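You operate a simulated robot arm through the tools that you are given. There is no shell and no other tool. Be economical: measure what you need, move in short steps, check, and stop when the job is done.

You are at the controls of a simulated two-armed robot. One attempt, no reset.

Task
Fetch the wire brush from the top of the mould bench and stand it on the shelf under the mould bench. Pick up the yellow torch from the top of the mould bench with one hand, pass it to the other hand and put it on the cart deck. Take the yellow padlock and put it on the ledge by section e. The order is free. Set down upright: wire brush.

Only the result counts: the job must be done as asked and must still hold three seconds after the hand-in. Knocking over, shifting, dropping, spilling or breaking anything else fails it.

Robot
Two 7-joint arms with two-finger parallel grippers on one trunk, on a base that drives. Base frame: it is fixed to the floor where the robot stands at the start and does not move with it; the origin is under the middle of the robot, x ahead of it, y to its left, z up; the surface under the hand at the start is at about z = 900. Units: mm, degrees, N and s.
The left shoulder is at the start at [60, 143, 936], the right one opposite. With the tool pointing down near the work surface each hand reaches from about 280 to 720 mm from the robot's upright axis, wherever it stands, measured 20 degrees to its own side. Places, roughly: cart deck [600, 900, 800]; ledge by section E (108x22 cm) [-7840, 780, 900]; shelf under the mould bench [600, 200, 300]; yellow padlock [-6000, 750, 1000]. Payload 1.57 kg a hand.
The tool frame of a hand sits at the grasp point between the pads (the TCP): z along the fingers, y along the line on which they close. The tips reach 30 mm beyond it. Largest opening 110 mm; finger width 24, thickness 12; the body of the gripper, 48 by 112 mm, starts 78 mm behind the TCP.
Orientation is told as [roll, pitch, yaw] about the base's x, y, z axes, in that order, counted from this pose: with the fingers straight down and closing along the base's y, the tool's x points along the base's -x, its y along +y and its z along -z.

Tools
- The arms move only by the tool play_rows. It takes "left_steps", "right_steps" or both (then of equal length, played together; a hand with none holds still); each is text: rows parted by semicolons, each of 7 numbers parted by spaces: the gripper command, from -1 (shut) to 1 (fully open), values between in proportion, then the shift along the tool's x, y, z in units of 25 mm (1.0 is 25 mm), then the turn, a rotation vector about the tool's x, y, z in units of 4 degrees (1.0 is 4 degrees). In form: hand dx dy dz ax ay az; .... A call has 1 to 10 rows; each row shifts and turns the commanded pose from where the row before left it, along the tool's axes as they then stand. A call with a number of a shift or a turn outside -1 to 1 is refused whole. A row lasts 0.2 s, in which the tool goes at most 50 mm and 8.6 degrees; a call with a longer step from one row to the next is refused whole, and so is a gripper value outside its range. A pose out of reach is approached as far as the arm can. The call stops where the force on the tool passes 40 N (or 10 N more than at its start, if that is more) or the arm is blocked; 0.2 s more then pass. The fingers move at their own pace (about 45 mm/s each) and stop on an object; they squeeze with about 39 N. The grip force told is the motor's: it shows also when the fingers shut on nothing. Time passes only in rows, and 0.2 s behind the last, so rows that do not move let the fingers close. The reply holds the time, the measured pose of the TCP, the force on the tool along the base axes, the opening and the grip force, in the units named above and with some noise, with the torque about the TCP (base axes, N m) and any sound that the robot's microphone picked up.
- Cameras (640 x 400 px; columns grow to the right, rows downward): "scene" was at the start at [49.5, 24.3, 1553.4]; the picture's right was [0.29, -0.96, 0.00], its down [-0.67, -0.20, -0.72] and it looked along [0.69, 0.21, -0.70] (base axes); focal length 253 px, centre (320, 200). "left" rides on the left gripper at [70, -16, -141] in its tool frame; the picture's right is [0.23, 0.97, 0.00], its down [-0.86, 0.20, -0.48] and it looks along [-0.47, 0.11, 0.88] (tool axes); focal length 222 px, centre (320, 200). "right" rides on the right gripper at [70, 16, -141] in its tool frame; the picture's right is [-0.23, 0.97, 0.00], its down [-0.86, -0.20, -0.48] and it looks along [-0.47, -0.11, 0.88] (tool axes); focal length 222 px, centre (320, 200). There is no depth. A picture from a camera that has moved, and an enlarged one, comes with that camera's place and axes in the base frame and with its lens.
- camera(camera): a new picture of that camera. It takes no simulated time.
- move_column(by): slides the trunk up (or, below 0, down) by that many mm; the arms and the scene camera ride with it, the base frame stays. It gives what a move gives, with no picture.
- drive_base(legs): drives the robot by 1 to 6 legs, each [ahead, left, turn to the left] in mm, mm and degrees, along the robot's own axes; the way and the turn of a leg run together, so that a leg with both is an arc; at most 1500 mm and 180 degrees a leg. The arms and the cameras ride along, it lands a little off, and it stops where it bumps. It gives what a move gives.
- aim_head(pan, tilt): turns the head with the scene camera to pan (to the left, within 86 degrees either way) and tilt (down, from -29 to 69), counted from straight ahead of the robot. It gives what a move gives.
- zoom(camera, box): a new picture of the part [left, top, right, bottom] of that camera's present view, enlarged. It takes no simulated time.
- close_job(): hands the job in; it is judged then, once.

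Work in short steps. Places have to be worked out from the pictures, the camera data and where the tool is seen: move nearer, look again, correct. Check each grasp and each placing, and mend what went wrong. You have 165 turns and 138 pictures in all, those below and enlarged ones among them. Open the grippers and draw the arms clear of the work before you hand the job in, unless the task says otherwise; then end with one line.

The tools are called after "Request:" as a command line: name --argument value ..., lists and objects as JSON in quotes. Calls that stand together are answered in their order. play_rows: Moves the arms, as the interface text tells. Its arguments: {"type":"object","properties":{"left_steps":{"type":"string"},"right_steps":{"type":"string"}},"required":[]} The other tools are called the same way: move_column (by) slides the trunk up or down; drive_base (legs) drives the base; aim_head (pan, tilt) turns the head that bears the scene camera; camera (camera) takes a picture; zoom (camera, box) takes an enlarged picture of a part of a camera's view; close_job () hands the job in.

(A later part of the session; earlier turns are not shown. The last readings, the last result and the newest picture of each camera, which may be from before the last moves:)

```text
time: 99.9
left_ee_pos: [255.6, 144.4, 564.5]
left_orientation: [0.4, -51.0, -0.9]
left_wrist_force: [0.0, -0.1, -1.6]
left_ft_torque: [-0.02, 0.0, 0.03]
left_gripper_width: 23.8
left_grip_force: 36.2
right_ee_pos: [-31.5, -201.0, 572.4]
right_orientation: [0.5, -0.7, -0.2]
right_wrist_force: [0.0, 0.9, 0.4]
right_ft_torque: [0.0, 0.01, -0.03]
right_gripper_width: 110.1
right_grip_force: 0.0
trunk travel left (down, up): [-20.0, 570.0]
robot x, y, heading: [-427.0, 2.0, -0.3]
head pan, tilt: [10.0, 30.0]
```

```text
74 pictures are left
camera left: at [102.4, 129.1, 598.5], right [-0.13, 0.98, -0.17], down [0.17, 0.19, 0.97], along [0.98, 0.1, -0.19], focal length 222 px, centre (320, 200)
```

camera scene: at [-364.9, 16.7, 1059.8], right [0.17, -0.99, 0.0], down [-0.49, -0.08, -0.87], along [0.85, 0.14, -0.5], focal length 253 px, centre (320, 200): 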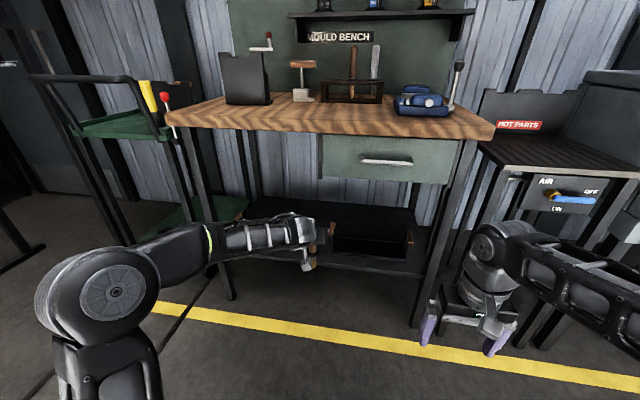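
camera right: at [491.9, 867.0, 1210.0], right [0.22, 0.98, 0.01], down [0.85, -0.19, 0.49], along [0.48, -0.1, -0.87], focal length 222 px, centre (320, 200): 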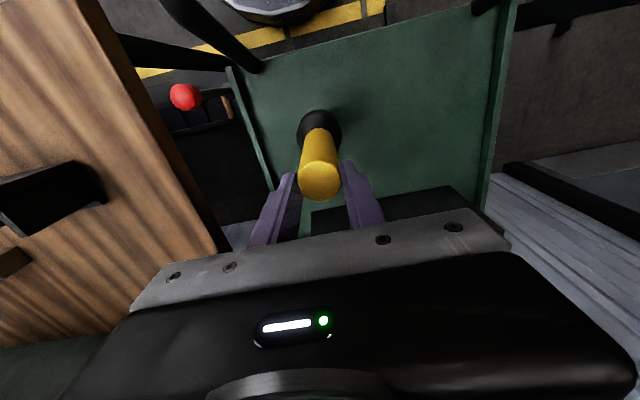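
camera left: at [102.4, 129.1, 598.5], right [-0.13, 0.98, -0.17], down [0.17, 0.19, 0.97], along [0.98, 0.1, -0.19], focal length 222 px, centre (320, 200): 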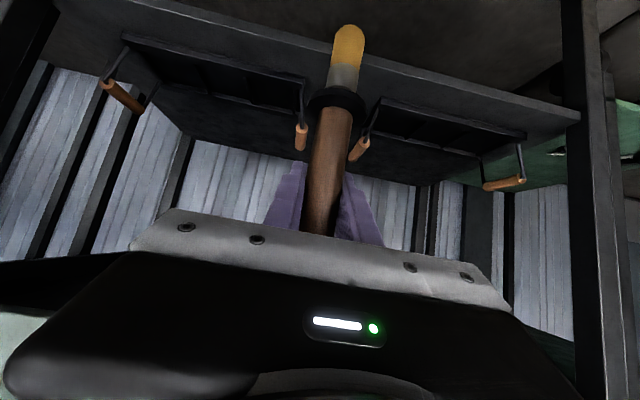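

The gap between the tray handles is about y 95–237, and the shelf front edge is at x≈403. I drive so the brush is above (440,166).

Request:
drive_base --legs '[[187, 22, 0.3]]'

Request:
move_column --by -19

Request:
camera --camera "left"

Request:
camera --camera "scene"

```text
time: 101.4
left_ee_pos: [443.0, 169.8, 563.9]
left_orientation: [0.4, -51.1, -0.7]
left_wrist_force: [0.5, -0.1, -1.7]
left_ft_torque: [0.0, 0.03, -0.01]
left_gripper_width: 23.8
left_grip_force: 36.4
right_ee_pos: [158.1, -176.4, 572.6]
right_orientation: [0.4, -0.8, 0.1]
right_wrist_force: [-0.3, 0.0, 0.3]
right_ft_torque: [0.06, 0.02, 0.0]
right_gripper_width: 109.6
right_grip_force: 0.0
trunk travel left (down, up): [-20.0, 570.0]
robot x, y, heading: [-237.4, 22.4, -0.1]
head pan, tilt: [10.0, 30.0]
```

```text
time: 102.1
left_ee_pos: [442.6, 170.2, 544.1]
left_orientation: [0.5, -51.0, -0.6]
left_wrist_force: [-0.5, 0.3, -1.4]
left_ft_torque: [0.0, -0.03, 0.0]
left_gripper_width: 23.7
left_grip_force: 35.7
right_ee_pos: [157.9, -176.2, 553.4]
right_orientation: [0.4, -0.8, 0.0]
right_wrist_force: [-0.3, -0.4, 0.0]
right_ft_torque: [-0.02, 0.02, 0.03]
right_gripper_width: 110.0
right_grip_force: 0.1
trunk travel left (down, up): [-1.0, 589.0]
robot x, y, heading: [-233.2, 25.2, -0.3]
head pan, tilt: [10.0, 30.0]
```

```text
73 pictures are left
camera left: at [290.3, 154.1, 579.4], right [-0.14, 0.98, -0.17], down [0.17, 0.19, 0.97], along [0.98, 0.1, -0.19], focal length 222 px, centre (320, 200)
```

left: 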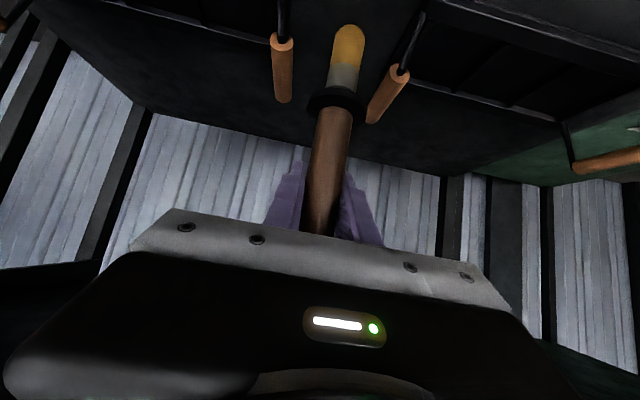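

```text
72 pictures are left
camera scene: at [-176.3, 38.9, 1040.8], right [0.17, -0.98, 0.0], down [-0.49, -0.09, -0.87], along [0.85, 0.15, -0.5], focal length 253 px, centre (320, 200)
```

scene: 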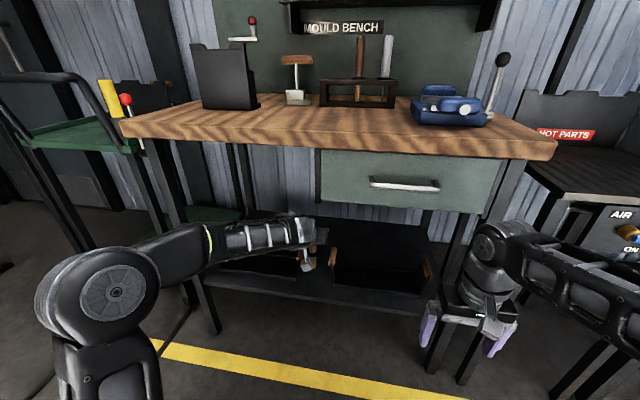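

The brush is between the handle planes and above the front strip. I lower it straight down 95 mm, then probe.

Request:
play_rows --left_steps "-1 0.6 -0.05 0.48 0 0 0; -1 0.6 -0.05 0.48 0 0 0; -1 0.6 0 0.48 0 0 0; -1 0.6 0 0.48 0 0 0; -1 0.5 0 0.4 0 0 0"

Request:
camera --camera "left"

Request:
zoom --camera "scene" --box '[220, 200, 420, 325]'

```text
time: 103.3
left_ee_pos: [442.5, 167.4, 450.4]
left_orientation: [0.5, -51.1, -0.7]
left_wrist_force: [0.6, -0.5, -1.0]
left_ft_torque: [0.04, -0.01, -0.01]
left_gripper_width: 23.4
left_grip_force: 35.4
right_ee_pos: [157.7, -176.2, 553.7]
right_orientation: [0.5, -0.9, 0.1]
right_wrist_force: [0.4, 0.3, -0.1]
right_ft_torque: [-0.02, -0.04, -0.03]
right_gripper_width: 110.0
right_grip_force: 0.0
trunk travel left (down, up): [-1.0, 589.0]
robot x, y, heading: [-236.8, 22.3, 0.1]
head pan, tilt: [10.0, 30.0]
```

```text
71 pictures are left
camera left: at [290.0, 152.1, 486.0], right [-0.14, 0.98, -0.17], down [0.17, 0.19, 0.97], along [0.98, 0.1, -0.19], focal length 222 px, centre (320, 200)
```

left: 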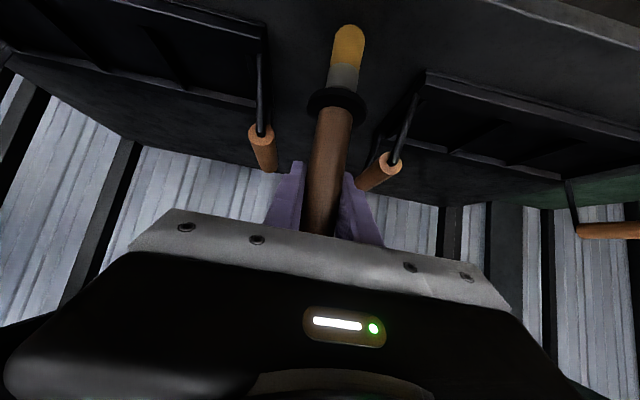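

```text
3.20 times, centred on (320, 262) of scene
camera zoom: at [-176.4, 38.8, 1040.8], right [0.17, -0.98, 0.0], down [-0.49, -0.09, -0.87], along [0.85, 0.15, -0.5], focal length 808 px, centre (320, 0)
```

zoom: 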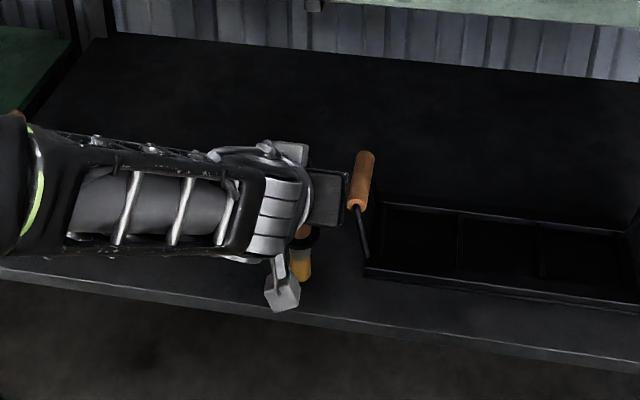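

Request:
play_rows --left_steps "-1 0.38 0 0.3 0 0 0; -1 0.155 0 0.126 0 0 0; -1 0.155 0 0.126 0 0 0; -1 0 0 0 0 0 0"

```text
time: 104.3
left_ee_pos: [443.8, 168.7, 434.1]
left_orientation: [0.4, -51.4, -0.6]
left_wrist_force: [1.4, 2.0, 27.4]
left_ft_torque: [0.66, 0.25, 0.13]
left_gripper_width: 23.7
left_grip_force: 36.0
right_ee_pos: [157.2, -176.9, 555.3]
right_orientation: [0.5, -0.9, 0.1]
right_wrist_force: [-0.6, 0.5, -0.2]
right_ft_torque: [0.01, 0.0, 0.03]
right_gripper_width: 110.1
right_grip_force: 0.1
trunk travel left (down, up): [-1.0, 589.0]
robot x, y, heading: [-238.1, 23.1, 0.1]
head pan, tilt: [10.0, 30.0]
```

Contact at TCP z≈434 with 27 N. I check the brush tip visually before releasing.

Request:
zoom --camera "scene" --box '[285, 255, 345, 300]'

Request:
zoom --camera "left" --box '[240, 0, 440, 200]'

Request:
camera --camera "right"

```text
8.89 times, centred on (315, 278) of scene
camera zoom: at [-178.2, 38.5, 1041.1], right [0.17, -0.98, 0.0], down [-0.49, -0.09, -0.87], along [0.85, 0.15, -0.5], focal length 2246 px, centre (364, -489)
```

zoom: 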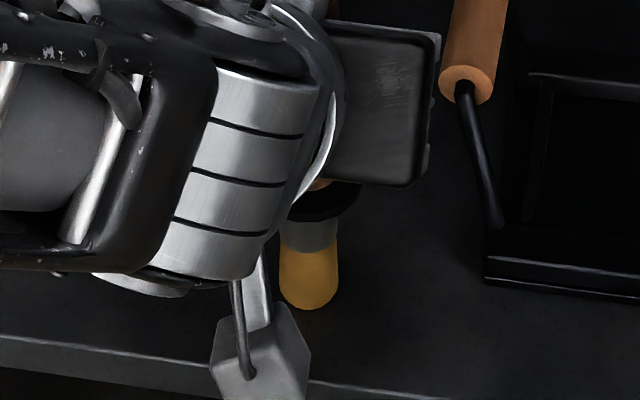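

```text
2.00 times, centred on (340, 100) of left
camera zoom: at [290.0, 152.5, 466.9], right [-0.14, 0.98, -0.17], down [0.16, 0.19, 0.97], along [0.98, 0.11, -0.18], focal length 444 px, centre (280, 400)
```

zoom: 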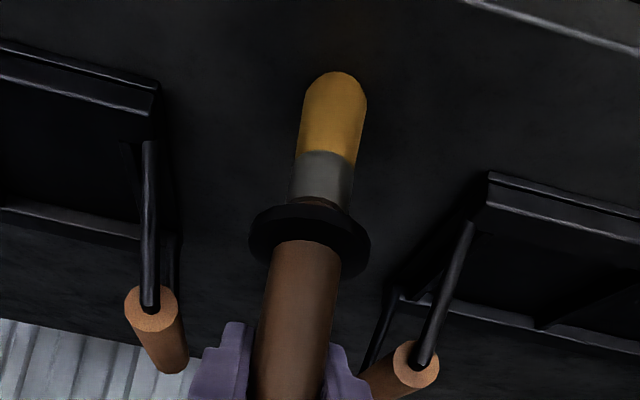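

```text
67 pictures are left
camera right: at [84.2, -160.8, 696.2], right [0.23, 0.97, 0.01], down [0.85, -0.2, 0.49], along [0.48, -0.1, -0.87], focal length 222 px, centre (320, 200)
```

right: 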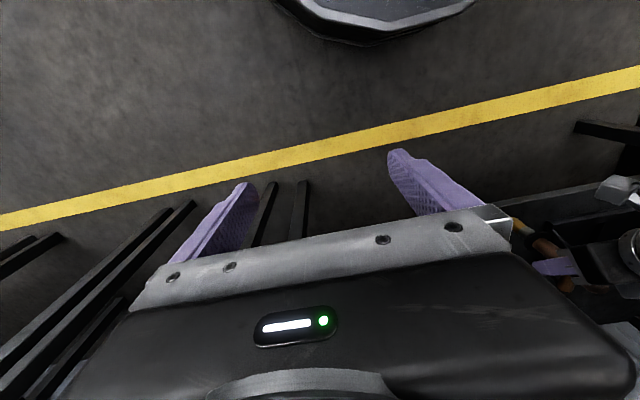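

The brush axis is parallel to vertical within about 1°. I relieve the press force, then open slowly.

Request:
play_rows --left_steps "-1 -0.14 0 -0.113 0 0 0; -1 0 0 0 0 0 0"

```text
time: 104.9
left_ee_pos: [442.0, 168.3, 433.3]
left_orientation: [0.4, -50.9, -0.6]
left_wrist_force: [3.9, 1.2, 8.8]
left_ft_torque: [0.16, -0.29, 0.01]
left_gripper_width: 23.9
left_grip_force: 36.3
right_ee_pos: [157.5, -176.7, 554.5]
right_orientation: [0.5, -0.7, 0.1]
right_wrist_force: [0.7, -0.1, -0.7]
right_ft_torque: [0.0, 0.0, -0.03]
right_gripper_width: 110.3
right_grip_force: 0.0
trunk travel left (down, up): [-1.0, 589.0]
robot x, y, heading: [-238.9, 24.3, 0.0]
head pan, tilt: [10.0, 30.0]
```

Request:
play_rows --left_steps "-0.53 0 0 0 0 0 0; -0.5 0 0 0 0 0 0; -0.45 0 0 0 0 0 0; -0.35 0 0 0 0 0 0; -0.2 0 0 0 0 0 0; 0 0 0 0 0 0 0"

Request:
zoom --camera "left" --box '[240, 0, 440, 200]'

```text
time: 106.3
left_ee_pos: [442.9, 168.5, 432.9]
left_orientation: [0.4, -51.2, -0.6]
left_wrist_force: [-0.4, 0.3, 0.5]
left_ft_torque: [0.02, 0.03, -0.04]
left_gripper_width: 54.8
left_grip_force: 0.1
right_ee_pos: [158.7, -176.6, 554.5]
right_orientation: [0.5, -0.8, 0.1]
right_wrist_force: [0.6, 0.1, 0.6]
right_ft_torque: [0.03, 0.01, 0.03]
right_gripper_width: 110.3
right_grip_force: 0.0
trunk travel left (down, up): [-1.0, 589.0]
robot x, y, heading: [-237.2, 24.1, -0.2]
head pan, tilt: [10.0, 30.0]
```

```text
2.00 times, centred on (340, 100) of left
camera zoom: at [289.9, 152.1, 468.8], right [-0.14, 0.98, -0.17], down [0.17, 0.19, 0.97], along [0.98, 0.1, -0.19], focal length 444 px, centre (280, 400)
```

zoom: 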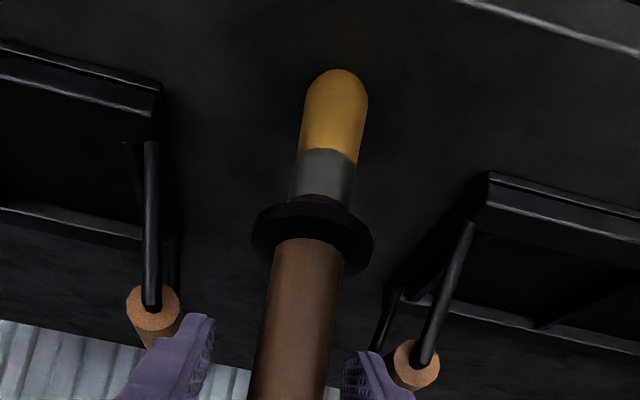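

The brush stands upright. I withdraw the hand straight back along its axis.

Request:
play_rows --left_steps "0 0 0 -0.4 0 0 0; 0 0 0 -0.6 0 0 0; 0 0 0 -0.8 0 0 0; 0 0 0 -0.8 0 0 0; 0 0 0 -0.8 0 0 0; 0 0 0 -0.8 0 0 0; 0 0 0 -0.8 0 0 0"

Request:
drive_base --legs '[[-250, 0, 0]]'

Request:
camera --camera "scene"

Request:
camera --camera "left"

```text
time: 107.9
left_ee_pos: [346.0, 169.3, 512.3]
left_orientation: [0.4, -51.0, -0.6]
left_wrist_force: [-0.1, -0.1, -0.3]
left_ft_torque: [0.0, 0.01, 0.0]
left_gripper_width: 54.9
left_grip_force: 0.1
right_ee_pos: [157.4, -177.1, 554.0]
right_orientation: [0.5, -0.7, 0.2]
right_wrist_force: [0.5, 0.9, -0.8]
right_ft_torque: [0.03, 0.02, 0.01]
right_gripper_width: 110.1
right_grip_force: 0.1
trunk travel left (down, up): [-1.0, 589.0]
robot x, y, heading: [-236.2, 21.1, -0.0]
head pan, tilt: [10.0, 30.0]
```

```text
time: 109.7
left_ee_pos: [97.8, 168.0, 513.8]
left_orientation: [0.5, -51.0, -0.6]
left_wrist_force: [0.5, -0.5, 0.7]
left_ft_torque: [-0.01, -0.01, -0.06]
left_gripper_width: 55.0
left_grip_force: 0.1
right_ee_pos: [-89.1, -176.6, 553.9]
right_orientation: [0.5, -0.7, 0.2]
right_wrist_force: [-0.4, -0.4, -0.4]
right_ft_torque: [-0.01, 0.01, 0.02]
right_gripper_width: 110.2
right_grip_force: 0.0
trunk travel left (down, up): [-1.0, 589.0]
robot x, y, heading: [-485.9, 23.0, 0.2]
head pan, tilt: [10.0, 30.0]
```

```text
65 pictures are left
camera scene: at [-424.0, 38.7, 1040.8], right [0.18, -0.98, 0.0], down [-0.49, -0.09, -0.87], along [0.85, 0.15, -0.5], focal length 253 px, centre (320, 200)
```

scene: 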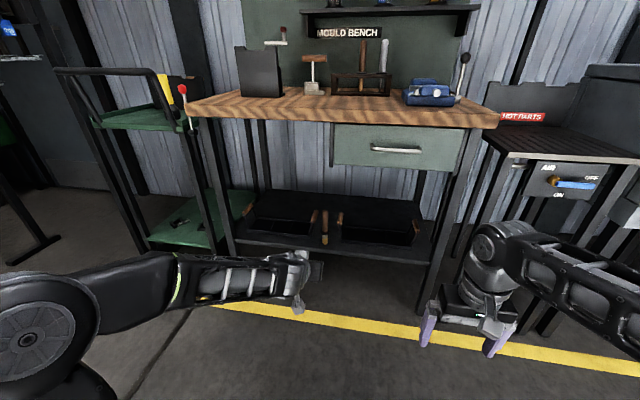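

```text
64 pictures are left
camera left: at [-55.2, 152.4, 547.0], right [-0.14, 0.98, -0.17], down [0.17, 0.19, 0.97], along [0.98, 0.11, -0.19], focal length 222 px, centre (320, 200)
```

left: 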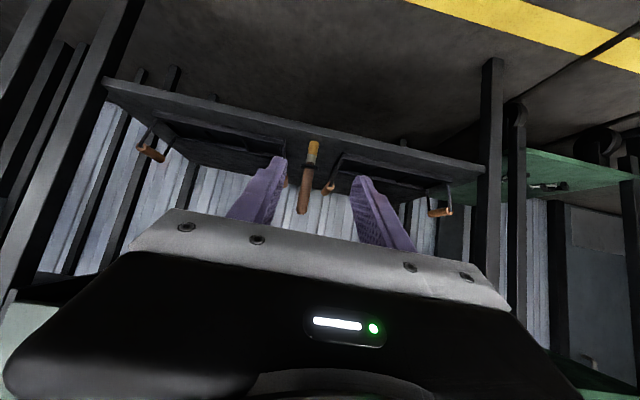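

The brush stands on the shelf. Next comes the padlock, about 5.5 m behind. I raise the trunk and turn to see the way.

Request:
move_column --by 400

Request:
move_column --by 130

Request:
drive_base --legs '[[-150, 0, 0], [0, 0, 90]]'

Request:
aim_head --pan 60 --tilt 12

Request:
camera --camera "scene"

```text
time: 113.5
left_ee_pos: [97.8, 169.2, 912.4]
left_orientation: [0.4, -51.1, -0.5]
left_wrist_force: [0.2, 0.1, -0.6]
left_ft_torque: [0.0, -0.02, 0.01]
left_gripper_width: 55.0
left_grip_force: 0.1
right_ee_pos: [-90.0, -174.8, 954.4]
right_orientation: [0.5, -0.8, 0.2]
right_wrist_force: [0.3, -0.3, -0.1]
right_ft_torque: [0.0, -0.01, 0.02]
right_gripper_width: 109.8
right_grip_force: 0.0
trunk travel left (down, up): [-401.0, 189.0]
robot x, y, heading: [-484.9, 21.6, 0.2]
head pan, tilt: [10.0, 30.0]
```

```text
time: 115.1
left_ee_pos: [99.0, 168.4, 1041.1]
left_orientation: [0.5, -51.0, -0.5]
left_wrist_force: [-0.3, -0.9, -0.6]
left_ft_torque: [0.05, -0.03, -0.01]
left_gripper_width: 55.2
left_grip_force: 0.2
right_ee_pos: [-89.7, -176.4, 1084.5]
right_orientation: [0.5, -0.7, 0.3]
right_wrist_force: [-0.1, 0.6, -0.2]
right_ft_torque: [0.0, 0.02, -0.03]
right_gripper_width: 109.9
right_grip_force: 0.0
trunk travel left (down, up): [-531.0, 59.0]
robot x, y, heading: [-486.5, 23.8, 0.0]
head pan, tilt: [10.0, 30.0]
```

```text
time: 120.3
left_ee_pos: [-769.2, 607.0, 1041.7]
left_orientation: [0.4, -51.1, 88.5]
left_wrist_force: [0.7, -1.6, 0.2]
left_ft_torque: [-0.02, 0.02, 0.02]
left_gripper_width: 55.0
left_grip_force: 0.0
right_ee_pos: [-428.8, 415.0, 1083.2]
right_orientation: [0.6, -0.8, 89.2]
right_wrist_force: [0.3, 0.3, 0.0]
right_ft_torque: [0.0, 0.01, -0.03]
right_gripper_width: 110.2
right_grip_force: 0.0
trunk travel left (down, up): [-531.0, 59.0]
robot x, y, heading: [-629.8, 23.1, 89.1]
head pan, tilt: [10.0, 30.0]
```

```text
time: 121.5
left_ee_pos: [-769.6, 606.4, 1042.0]
left_orientation: [0.5, -51.0, 88.5]
left_wrist_force: [-0.1, -0.3, 0.0]
left_ft_torque: [0.0, -0.02, 0.0]
left_gripper_width: 55.1
left_grip_force: 0.1
right_ee_pos: [-427.9, 413.5, 1084.0]
right_orientation: [0.5, -0.9, 89.2]
right_wrist_force: [0.4, 0.6, 0.4]
right_ft_torque: [0.01, 0.0, -0.06]
right_gripper_width: 109.9
right_grip_force: 0.0
trunk travel left (down, up): [-531.0, 59.0]
robot x, y, heading: [-634.3, 21.0, 89.2]
head pan, tilt: [60.0, 12.0]
```

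```text
63 pictures are left
camera scene: at [-713.2, 40.7, 1599.9], right [0.51, 0.86, 0.0], down [0.18, -0.11, -0.98], along [-0.84, 0.5, -0.21], focal length 253 px, centre (320, 200)
```

scene: 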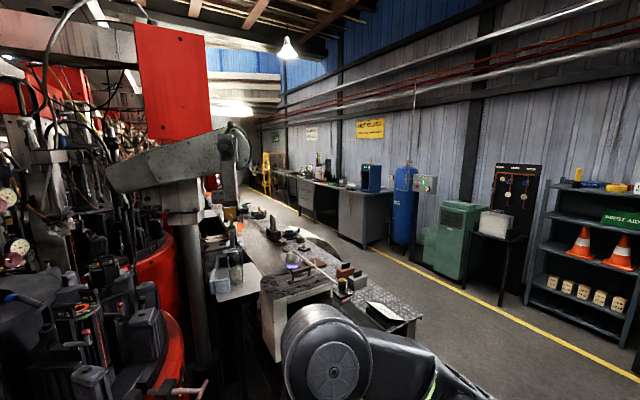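

An aisle runs along −x, roughly y 900–2600, beside a long table line whose edge is at y≈800. I look straight ahead (+y) to check the way into the aisle.

Request:
aim_head --pan 0 --tilt 25

Request:
camera --camera "scene"

Request:
aim_head --pan 50 --tilt 35

Request:
camera --camera "scene"

```text
time: 122.8
left_ee_pos: [-768.5, 606.9, 1042.9]
left_orientation: [0.4, -51.0, 88.6]
left_wrist_force: [0.2, 0.2, 0.8]
left_ft_torque: [0.01, -0.02, -0.01]
left_gripper_width: 55.2
left_grip_force: 0.1
right_ee_pos: [-428.6, 414.0, 1083.7]
right_orientation: [0.5, -0.8, 89.2]
right_wrist_force: [0.3, 0.1, -1.8]
right_ft_torque: [0.01, 0.02, -0.01]
right_gripper_width: 110.1
right_grip_force: 0.1
trunk travel left (down, up): [-531.0, 59.0]
robot x, y, heading: [-634.1, 22.5, 89.0]
head pan, tilt: [0.0, 25.0]
```

```text
62 pictures are left
camera scene: at [-631.8, 84.9, 1578.8], right [1.0, -0.02, 0.0], down [-0.01, -0.42, -0.91], along [0.01, 0.91, -0.42], focal length 253 px, centre (320, 200)
```

scene: 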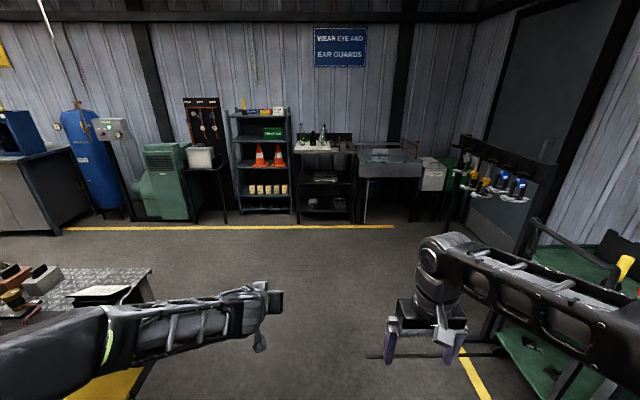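

```text
time: 123.9
left_ee_pos: [-769.4, 608.6, 1042.6]
left_orientation: [0.4, -51.1, 88.5]
left_wrist_force: [-0.4, -0.4, 0.6]
left_ft_torque: [-0.01, 0.03, -0.03]
left_gripper_width: 54.9
left_grip_force: 0.0
right_ee_pos: [-428.3, 413.6, 1083.1]
right_orientation: [0.5, -0.8, 89.2]
right_wrist_force: [-0.1, 1.6, -0.1]
right_ft_torque: [0.0, 0.0, 0.01]
right_gripper_width: 109.9
right_grip_force: 0.1
trunk travel left (down, up): [-531.0, 59.0]
robot x, y, heading: [-633.4, 22.9, 89.2]
head pan, tilt: [50.0, 35.0]
```

```text
61 pictures are left
camera scene: at [-699.7, 50.5, 1563.0], right [0.66, 0.76, 0.0], down [0.43, -0.38, -0.82], along [-0.62, 0.54, -0.57], focal length 253 px, centre (320, 200)
```

scene: 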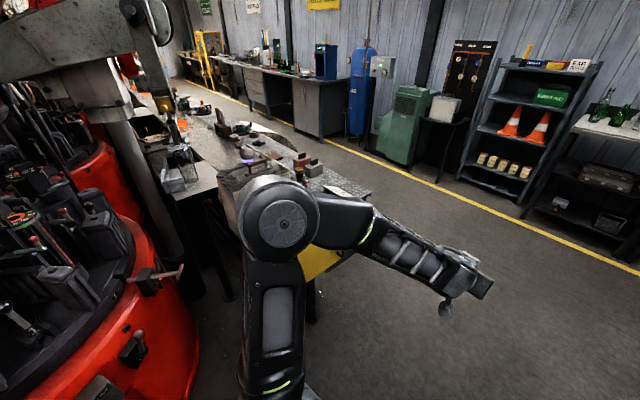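

The way is clear. I move right a bit for elbow room, go into the aisle at y≈1600, and turn to face −x.

Request:
drive_base --legs '[[0, -200, 0], [1450, 0, 0], [100, 0, 91]]'

Request:
aim_head --pan 0 --tilt 15

Request:
camera --camera "scene"

```text
time: 136.2
left_ee_pos: [-1060.5, 1397.6, 1042.7]
left_orientation: [0.4, -51.0, 179.6]
left_wrist_force: [-0.2, 0.3, -0.2]
left_ft_torque: [-0.01, 0.02, -0.03]
left_gripper_width: 54.8
left_grip_force: 0.0
right_ee_pos: [-872.6, 1742.2, 1084.2]
right_orientation: [0.5, -0.8, -179.7]
right_wrist_force: [0.2, 0.4, 0.3]
right_ft_torque: [0.01, 0.01, 0.0]
right_gripper_width: 109.9
right_grip_force: 0.1
trunk travel left (down, up): [-531.0, 59.0]
robot x, y, heading: [-479.0, 1548.3, -179.7]
head pan, tilt: [50.0, 35.0]
```

```text
time: 137.4
left_ee_pos: [-1059.2, 1396.7, 1041.9]
left_orientation: [0.4, -51.1, 179.6]
left_wrist_force: [0.9, 0.6, -0.1]
left_ft_torque: [0.0, 0.02, 0.01]
left_gripper_width: 54.9
left_grip_force: 0.1
right_ee_pos: [-871.7, 1740.9, 1084.0]
right_orientation: [0.5, -0.8, -179.8]
right_wrist_force: [-0.9, 0.0, 0.7]
right_ft_torque: [-0.04, 0.01, -0.03]
right_gripper_width: 110.1
right_grip_force: 0.0
trunk travel left (down, up): [-531.0, 59.0]
robot x, y, heading: [-478.3, 1547.7, -179.7]
head pan, tilt: [0.0, 15.0]
```

```text
60 pictures are left
camera scene: at [-539.7, 1543.8, 1595.0], right [0.0, 1.0, 0.0], down [0.26, 0.0, -0.97], along [-0.97, 0.0, -0.26], focal length 253 px, centre (320, 200)
```

scene: 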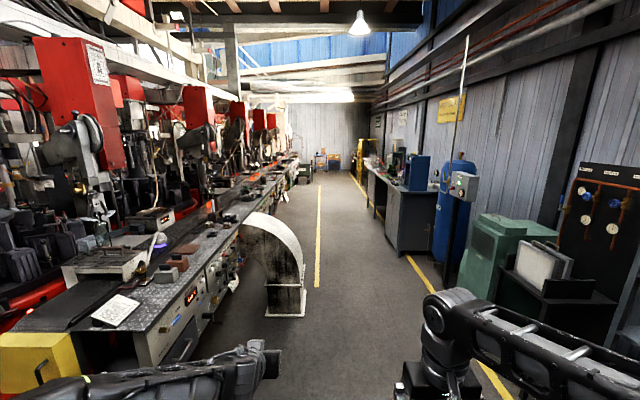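

An arched chute sticks out to y≈1410 at x≈−2480. I'll pass it at y≈1930.

Request:
drive_base --legs '[[0, -390, -0.3], [1400, 0, 0], [1400, 0, 0], [1400, 0, 0]]'

Request:
aim_head --pan 30 --tilt 20

Request:
camera --camera "scene"

```text
time: 159.4
left_ee_pos: [-5225.4, 1736.9, 1041.7]
left_orientation: [0.3, -51.1, -179.8]
left_wrist_force: [-0.6, -0.9, 0.3]
left_ft_torque: [0.0, 0.01, -0.03]
left_gripper_width: 54.9
left_grip_force: 0.2
right_ee_pos: [-5041.5, 2084.0, 1084.3]
right_orientation: [0.5, -0.8, -179.1]
right_wrist_force: [-0.3, -0.3, 0.1]
right_ft_torque: [0.01, -0.04, 0.0]
right_gripper_width: 110.0
right_grip_force: 0.1
trunk travel left (down, up): [-531.0, 59.0]
robot x, y, heading: [-4644.9, 1888.6, -179.5]
head pan, tilt: [0.0, 15.0]
```

```text
time: 160.4
left_ee_pos: [-5225.8, 1736.0, 1040.7]
left_orientation: [0.4, -51.1, -179.8]
left_wrist_force: [-0.2, -0.4, -0.1]
left_ft_torque: [0.01, 0.04, -0.02]
left_gripper_width: 54.7
left_grip_force: 0.1
right_ee_pos: [-5042.3, 2083.6, 1084.0]
right_orientation: [0.5, -0.8, -179.1]
right_wrist_force: [-0.7, 0.4, 0.7]
right_ft_torque: [-0.04, 0.01, 0.0]
right_gripper_width: 109.8
right_grip_force: 0.0
trunk travel left (down, up): [-531.0, 59.0]
robot x, y, heading: [-4644.6, 1889.6, -179.4]
head pan, tilt: [30.0, 20.0]
```

```text
59 pictures are left
camera scene: at [-4693.6, 1842.6, 1586.9], right [-0.51, 0.86, 0.0], down [0.29, 0.17, -0.94], along [-0.81, -0.48, -0.34], focal length 253 px, centre (320, 200)
```

scene: 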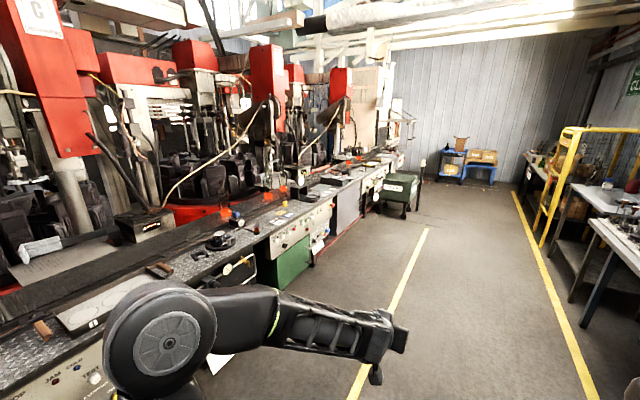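

The padlock should appear near pixel (281,198). I zoom there.

Request:
zoom --camera "scene" --box '[200, 150, 360, 250]'

Request:
zoom --camera "scene" --box '[300, 120, 420, 195]'

```text
4.00 times, centred on (280, 200) of scene
camera zoom: at [-4693.6, 1842.6, 1586.9], right [-0.51, 0.86, 0.0], down [0.29, 0.17, -0.94], along [-0.81, -0.48, -0.34], focal length 1010 px, centre (480, 200)
```

zoom: 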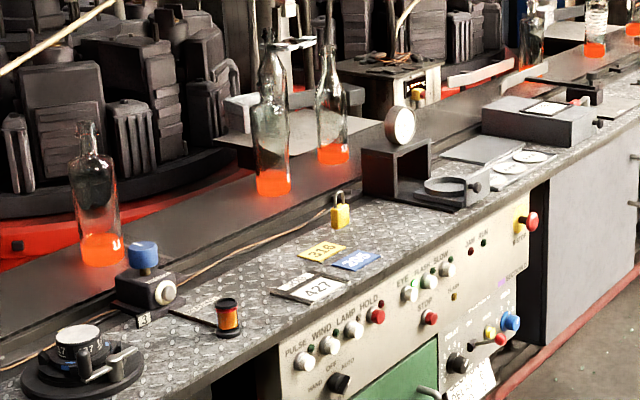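

```text
5.33 times, centred on (360, 158) of scene
camera zoom: at [-4693.6, 1842.6, 1586.9], right [-0.51, 0.86, 0.0], down [0.29, 0.17, -0.94], along [-0.81, -0.48, -0.34], focal length 1347 px, centre (107, 427)
```

zoom: 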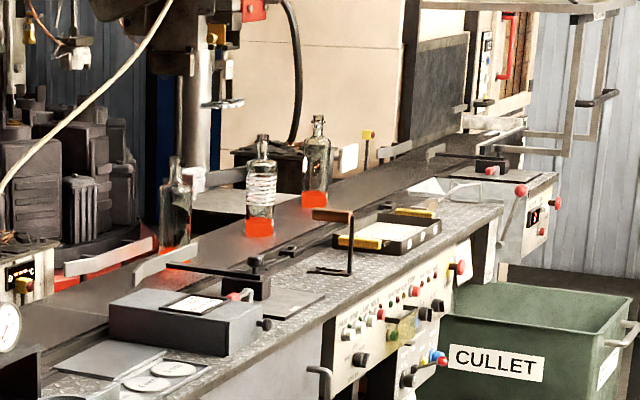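

The yellow padlock stands with its shackle up at about (−6037,750,~940) on the plate. I'll use the right hand, pointing down. I draw the left hand back and up, drive to x≈−5870, and turn to face the table.

Request:
play_rows --left_steps "0 -0.3 0 -0.9 0 0 0; 0 -0.3 0 -0.9 0 0 0; 0 -0.3 0 -0.9 0 0 0; 0 -0.3 0 -0.9 0 0 0; 0 -0.3 0 -0.9 0 0 0; 0 -0.3 0 -0.9 0 0 0"

Request:
drive_base --legs '[[1225, 0, 0], [0, 0, 90]]'

Request:
aim_head --pan -12 --tilt 30

Request:
camera --camera "scene"

```text
time: 161.8
left_ee_pos: [-5146.6, 1738.3, 1162.8]
left_orientation: [0.4, -51.0, -179.8]
left_wrist_force: [0.4, 0.3, -0.6]
left_ft_torque: [-0.01, 0.05, 0.0]
left_gripper_width: 55.1
left_grip_force: 0.0
right_ee_pos: [-5041.1, 2083.2, 1084.7]
right_orientation: [0.5, -0.9, -179.1]
right_wrist_force: [0.4, 0.0, 0.1]
right_ft_torque: [-0.02, 0.04, -0.02]
right_gripper_width: 109.9
right_grip_force: 0.1
trunk travel left (down, up): [-531.0, 59.0]
robot x, y, heading: [-4642.9, 1883.3, -179.2]
head pan, tilt: [30.0, 20.0]
```

```text
time: 171.8
left_ee_pos: [-5673.1, 1377.1, 1162.7]
left_orientation: [0.4, -51.0, -87.2]
left_wrist_force: [0.4, 0.4, 0.1]
left_ft_torque: [0.01, -0.02, 0.0]
left_gripper_width: 55.0
left_grip_force: 0.0
right_ee_pos: [-6022.3, 1467.5, 1083.4]
right_orientation: [0.6, -0.8, -86.5]
right_wrist_force: [0.3, -0.6, -0.6]
right_ft_torque: [-0.01, -0.01, -0.01]
right_gripper_width: 110.0
right_grip_force: 0.2
trunk travel left (down, up): [-531.0, 59.0]
robot x, y, heading: [-5845.5, 1873.1, -86.8]
head pan, tilt: [30.0, 20.0]
```

```text
time: 172.9
left_ee_pos: [-5672.5, 1377.9, 1161.4]
left_orientation: [0.4, -51.1, -87.1]
left_wrist_force: [0.6, -1.0, -0.9]
left_ft_torque: [0.04, 0.02, -0.02]
left_gripper_width: 54.9
left_grip_force: 0.0
right_ee_pos: [-6022.1, 1467.0, 1084.2]
right_orientation: [0.5, -0.8, -86.5]
right_wrist_force: [0.1, 0.4, -0.2]
right_ft_torque: [0.0, -0.01, -0.01]
right_gripper_width: 110.0
right_grip_force: 0.0
trunk travel left (down, up): [-531.0, 59.0]
robot x, y, heading: [-5848.5, 1872.2, -86.5]
head pan, tilt: [-12.0, 30.0]
```

```text
56 pictures are left
camera scene: at [-5860.9, 1814.3, 1570.8], right [-0.99, 0.15, 0.0], down [0.07, 0.49, -0.87], along [-0.13, -0.86, -0.5], focal length 253 px, centre (320, 200)
```

scene: 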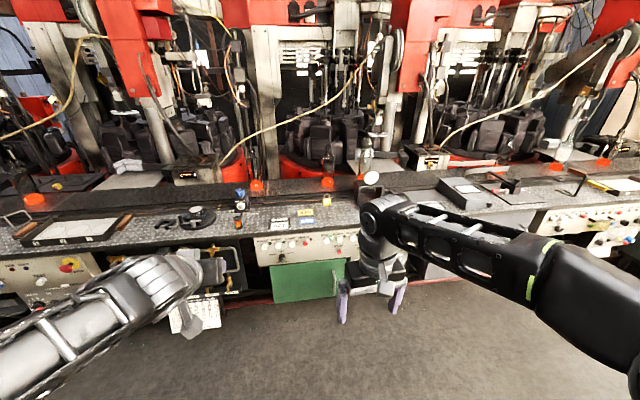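

Request:
zoom --camera "scene" --box '[230, 165, 390, 265]'

Request:
zoom --camera "scene" --box '[310, 185, 350, 210]'

```text
4.00 times, centred on (310, 215) of scene
camera zoom: at [-5860.9, 1814.3, 1570.8], right [-0.99, 0.15, 0.0], down [0.07, 0.49, -0.87], along [-0.13, -0.86, -0.5], focal length 1010 px, centre (360, 140)
```

zoom: 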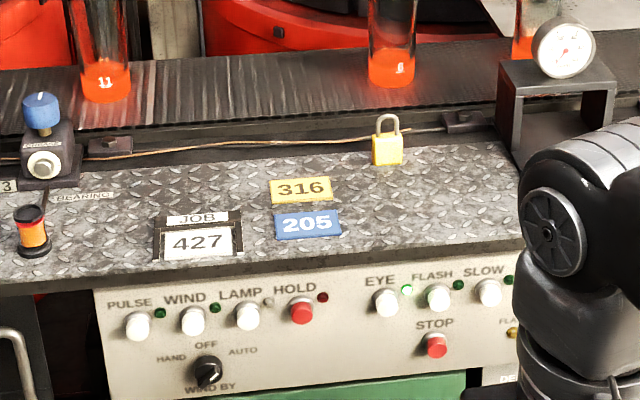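

```text
16.00 times, centred on (330, 198) of scene
camera zoom: at [-5860.9, 1814.3, 1570.8], right [-0.99, 0.15, 0.0], down [0.07, 0.49, -0.87], along [-0.13, -0.86, -0.5], focal length 4042 px, centre (160, 240)
```

zoom: 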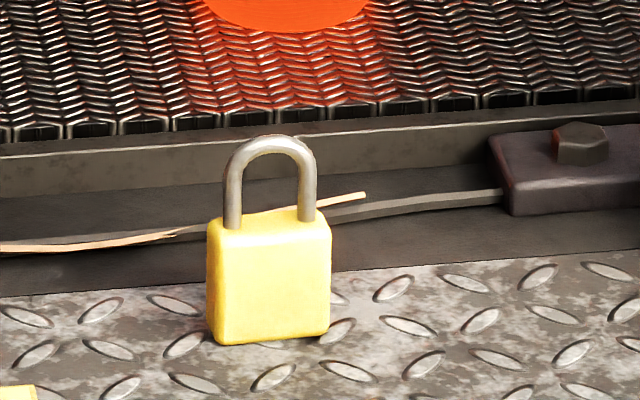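

The padlock is at about (−6057,735), standing on the plate at z≈902, with a body about 38 mm wide along x. I square up the heading and drive toward the table.

Request:
drive_base --legs '[[0, 0, -3.5], [600, -12, 0]]'

Request:
aim_head --pan -15 --tilt 45

Request:
camera --camera "scene"

Request:
camera --camera "right"

```text
time: 176.7
left_ee_pos: [-5712.1, 779.7, 1162.1]
left_orientation: [0.5, -51.0, -90.4]
left_wrist_force: [0.0, -1.0, 0.0]
left_ft_torque: [0.0, -0.04, 0.02]
left_gripper_width: 55.1
left_grip_force: 0.0
right_ee_pos: [-6056.4, 891.7, 1084.4]
right_orientation: [0.5, -0.8, -89.7]
right_wrist_force: [-0.6, -0.7, -0.3]
right_ft_torque: [-0.04, 0.0, -0.04]
right_gripper_width: 109.7
right_grip_force: 0.0
trunk travel left (down, up): [-531.0, 59.0]
robot x, y, heading: [-5855.1, 1283.9, -89.6]
head pan, tilt: [-12.0, 30.0]
```

```text
time: 177.4
left_ee_pos: [-5711.1, 779.6, 1162.1]
left_orientation: [0.4, -51.2, -90.3]
left_wrist_force: [-0.5, 0.1, 0.3]
left_ft_torque: [-0.02, 0.0, -0.01]
left_gripper_width: 55.1
left_grip_force: 0.1
right_ee_pos: [-6056.8, 890.5, 1084.5]
right_orientation: [0.7, -0.7, -89.7]
right_wrist_force: [-0.9, -0.2, 0.0]
right_ft_torque: [0.03, -0.01, -0.01]
right_gripper_width: 110.2
right_grip_force: 0.1
trunk travel left (down, up): [-531.0, 59.0]
robot x, y, heading: [-5859.1, 1287.2, -89.6]
head pan, tilt: [-15.0, 45.0]
```

```text
53 pictures are left
camera scene: at [-5878.0, 1237.3, 1548.3], right [-0.97, 0.26, 0.0], down [0.18, 0.68, -0.71], along [-0.18, -0.68, -0.71], focal length 253 px, centre (320, 200)
```

scene: 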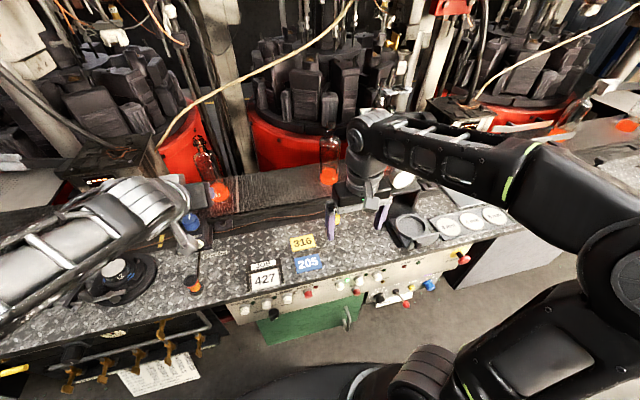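

```text
52 pictures are left
camera right: at [-6042.5, 963.4, 1225.5], right [0.97, -0.22, 0.01], down [-0.2, -0.85, 0.49], along [-0.1, -0.48, -0.87], focal length 222 px, centre (320, 200)
```

right: 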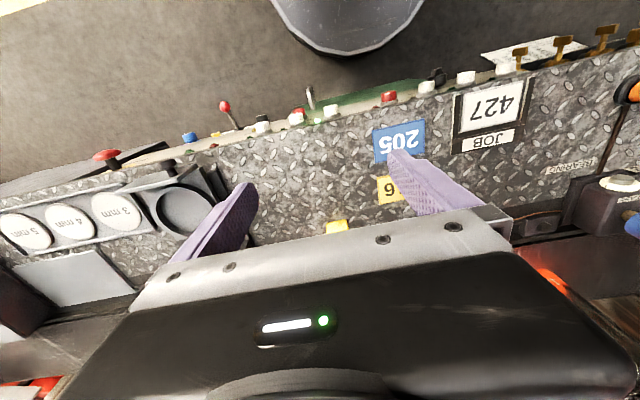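

The right camera agrees, placing the padlock at about (−6060,735). I move the right hand above it at this height.

Request:
play_rows --right_steps "0.3 -0.9 0 0 0 0 0; 0.3 -0.9 0 0 0 0 0; 0.3 -0.9 0 0 0 0 0; 0.3 -0.9 0 0 0 0 0; 0.3 -0.9 0 0 0 0 0; 0.3 -0.9 0 0 0 0 0; 0.3 -0.9 0 0 0 0 0"

Request:
camera --camera "right"

Request:
zoom --camera "scene" --box '[260, 120, 420, 260]'

```text
time: 179.1
left_ee_pos: [-5712.0, 779.3, 1161.3]
left_orientation: [0.4, -51.0, -90.4]
left_wrist_force: [-0.4, 0.8, 0.3]
left_ft_torque: [0.02, 0.0, 0.0]
left_gripper_width: 54.9
left_grip_force: 0.1
right_ee_pos: [-6054.3, 733.1, 1086.0]
right_orientation: [0.5, -0.8, -89.7]
right_wrist_force: [0.0, 0.5, 0.1]
right_ft_torque: [-0.03, 0.01, 0.01]
right_gripper_width: 71.6
right_grip_force: 0.1
trunk travel left (down, up): [-531.0, 59.0]
robot x, y, heading: [-5857.1, 1286.8, -89.6]
head pan, tilt: [-15.0, 45.0]
```

```text
51 pictures are left
camera right: at [-6041.0, 805.6, 1227.4], right [0.98, -0.22, 0.01], down [-0.2, -0.85, 0.49], along [-0.1, -0.48, -0.87], focal length 222 px, centre (320, 200)
```

right: 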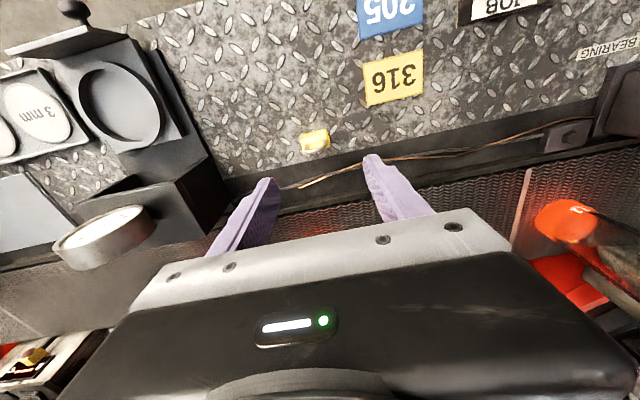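

```text
2.86 times, centred on (340, 190) of scene
camera zoom: at [-5877.9, 1236.7, 1548.2], right [-0.97, 0.26, 0.0], down [0.18, 0.68, -0.71], along [-0.18, -0.68, -0.71], focal length 722 px, centre (263, 229)
```

zoom: 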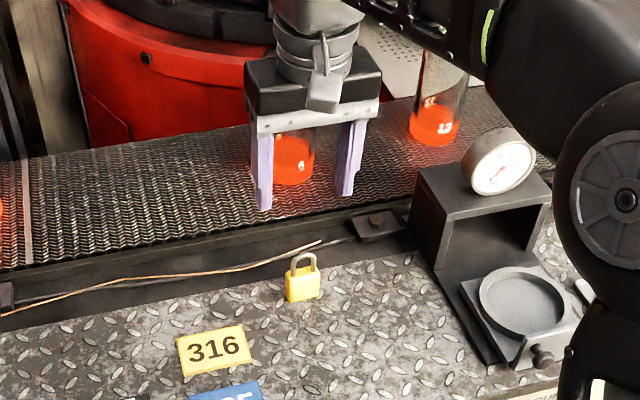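

The padlock body is at about (−6062,731). I shift 7 mm and descend to TCP z≈941.

Request:
play_rows --right_steps "0.3 0 -0.28 0.8 0 0 0; 0.3 0 0 0.9 0 0 0; 0.3 0 0 0.9 0 0 0; 0.3 0 0 0.9 0 0 0; 0.3 0.05 0 0.9 0 0 0"

Request:
camera --camera "right"

Request:
zoom --camera "scene" --box '[280, 150, 400, 250]'

```text
time: 180.2
left_ee_pos: [-5711.8, 779.3, 1162.0]
left_orientation: [0.4, -51.0, -90.4]
left_wrist_force: [-0.8, 0.1, 0.4]
left_ft_torque: [0.0, 0.01, 0.0]
left_gripper_width: 54.9
left_grip_force: 0.0
right_ee_pos: [-6062.3, 732.7, 974.4]
right_orientation: [0.4, -0.7, -89.6]
right_wrist_force: [0.5, 0.7, 0.6]
right_ft_torque: [-0.02, -0.03, 0.05]
right_gripper_width: 71.2
right_grip_force: 0.1
trunk travel left (down, up): [-531.0, 59.0]
robot x, y, heading: [-5859.6, 1285.3, -89.9]
head pan, tilt: [-15.0, 45.0]
```

```text
49 pictures are left
camera right: at [-6048.8, 805.3, 1116.8], right [0.97, -0.22, 0.01], down [-0.2, -0.85, 0.49], along [-0.1, -0.48, -0.87], focal length 222 px, centre (320, 200)
```

right: 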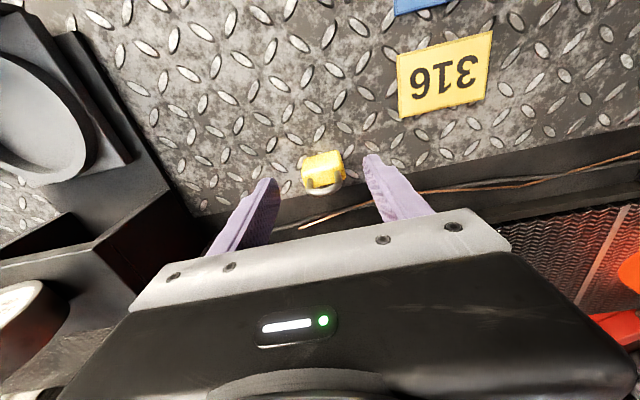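

```text
4.00 times, centred on (340, 200) of scene
camera zoom: at [-5878.1, 1237.1, 1548.2], right [-0.97, 0.26, 0.0], down [0.18, 0.68, -0.71], along [-0.18, -0.68, -0.71], focal length 1010 px, centre (240, 200)
```

zoom: 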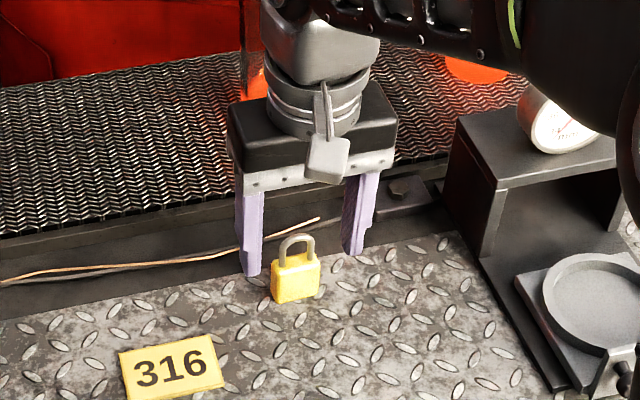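

The padlock is centred between the fingertips. I descend 33 mm and close.

Request:
play_rows --right_steps "0.3 0 0 0.5 0 0 0; 0.3 0 0 0.5 0 0 0; 0.3 0 0 0.3 0 0 0; -1 0 0 0 0 0 0; -1 0 0 0 0 0 0; -1 0 0 0 0 0 0; -1 0 0 0 0 0 0"

Request:
camera --camera "right"

```text
time: 181.8
left_ee_pos: [-5710.9, 779.8, 1162.0]
left_orientation: [0.3, -50.9, -90.4]
left_wrist_force: [0.8, 0.7, -0.6]
left_ft_torque: [0.01, -0.02, 0.01]
left_gripper_width: 54.8
left_grip_force: 0.0
right_ee_pos: [-6061.2, 730.7, 944.0]
right_orientation: [0.5, -0.8, -89.6]
right_wrist_force: [-0.3, 0.4, 0.0]
right_ft_torque: [0.02, 0.03, 0.03]
right_gripper_width: 37.3
right_grip_force: 31.1
trunk travel left (down, up): [-531.0, 59.0]
robot x, y, heading: [-5860.6, 1286.3, -89.7]
head pan, tilt: [-15.0, 45.0]
```

```text
47 pictures are left
camera right: at [-6047.0, 804.4, 1085.5], right [0.97, -0.22, 0.01], down [-0.2, -0.85, 0.49], along [-0.1, -0.48, -0.87], focal length 222 px, centre (320, 200)
```

right: 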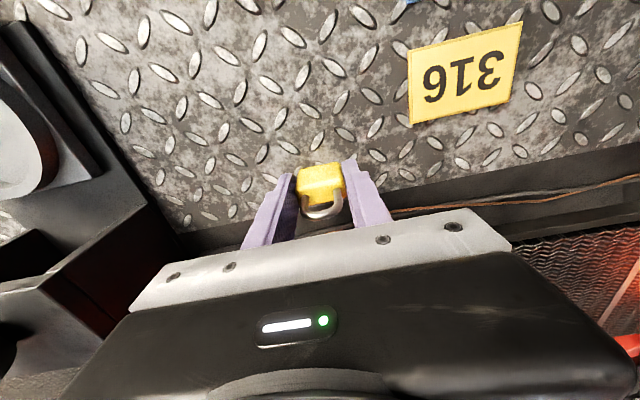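

Gripped at 37 mm. I lift 160 mm and check.

Request:
play_rows --right_steps "-1 0 0 -0.4 0 0 0; -1 0 0 -0.8 0 0 0; -1 0 0 -0.8 0 0 0; -1 0.2 0 -0.9 0 0 0; -1 0.4 0 -0.9 0 0 0; -1 0.6 0 -0.9 0 0 0; -1 0.8 0 -0.9 0 0 0; -1 0.9 0 -0.5 0 0 0; -1 0.9 0 0 0 0 0; -1 0.9 0 0 0 0 0"

Request:
camera --camera "right"

```text
time: 184.1
left_ee_pos: [-5712.2, 780.6, 1163.5]
left_orientation: [0.3, -51.1, -90.3]
left_wrist_force: [0.2, -0.5, -0.8]
left_ft_torque: [-0.01, -0.01, -0.03]
left_gripper_width: 54.8
left_grip_force: 0.1
right_ee_pos: [-6063.2, 852.7, 1094.8]
right_orientation: [0.4, -0.8, -89.6]
right_wrist_force: [-0.2, -0.1, -0.9]
right_ft_torque: [-0.04, 0.0, -0.02]
right_gripper_width: 37.0
right_grip_force: 39.2
trunk travel left (down, up): [-531.0, 59.0]
robot x, y, heading: [-5859.8, 1284.9, -89.8]
head pan, tilt: [-15.0, 45.0]
```

```text
46 pictures are left
camera right: at [-6049.7, 926.3, 1235.9], right [0.97, -0.22, 0.01], down [-0.2, -0.85, 0.49], along [-0.1, -0.48, -0.87], focal length 222 px, centre (320, 200)
```

right: 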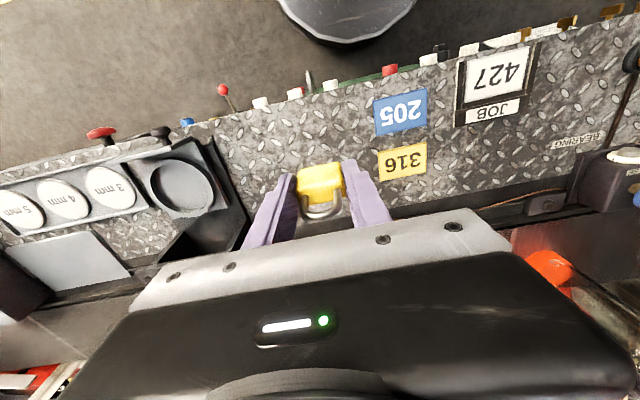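

The padlock is secure. I back into the aisle and travel sideways toward section E.

Request:
drive_base --legs '[[-680, 0, 0], [0, -1300, 0]]'

Request:
aim_head --pan -30 --tilt 28

Request:
camera --camera "scene"

```text
time: 193.9
left_ee_pos: [-7018.0, 1450.9, 1161.8]
left_orientation: [0.3, -51.0, -90.3]
left_wrist_force: [0.6, 0.4, 0.4]
left_ft_torque: [0.0, -0.01, -0.01]
left_gripper_width: 54.9
left_grip_force: 0.1
right_ee_pos: [-7369.1, 1522.6, 1093.2]
right_orientation: [0.5, -0.9, -89.6]
right_wrist_force: [-0.3, -0.3, -1.3]
right_ft_torque: [0.0, -0.02, 0.0]
right_gripper_width: 37.3
right_grip_force: 38.9
trunk travel left (down, up): [-531.0, 59.0]
robot x, y, heading: [-7164.6, 1954.6, -89.6]
head pan, tilt: [-15.0, 45.0]
```

```text
time: 194.7
left_ee_pos: [-7018.0, 1450.4, 1162.4]
left_orientation: [0.5, -51.0, -90.3]
left_wrist_force: [-0.3, -0.4, -0.4]
left_ft_torque: [0.01, 0.0, 0.01]
left_gripper_width: 55.0
left_grip_force: 0.0
right_ee_pos: [-7369.9, 1521.3, 1094.8]
right_orientation: [0.5, -0.9, -89.6]
right_wrist_force: [1.2, -1.2, -1.1]
right_ft_torque: [-0.01, 0.02, 0.02]
right_gripper_width: 37.1
right_grip_force: 39.0
trunk travel left (down, up): [-531.0, 59.0]
robot x, y, heading: [-7163.2, 1956.8, -89.6]
head pan, tilt: [-30.0, 28.0]
```

```text
45 pictures are left
camera scene: at [-7208.8, 1906.7, 1573.9], right [-0.87, 0.5, 0.0], down [0.23, 0.41, -0.88], along [-0.44, -0.77, -0.47], focal length 253 px, centre (320, 200)
```

scene: 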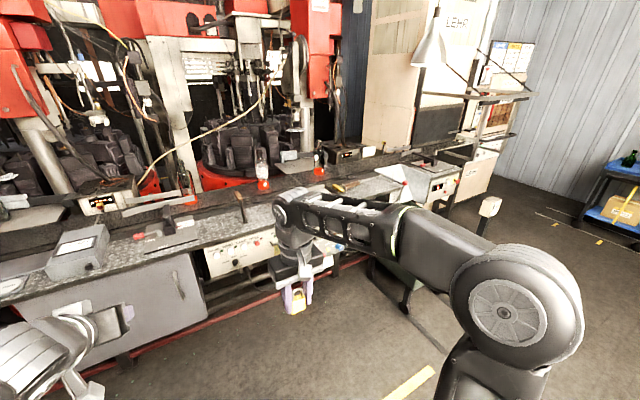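

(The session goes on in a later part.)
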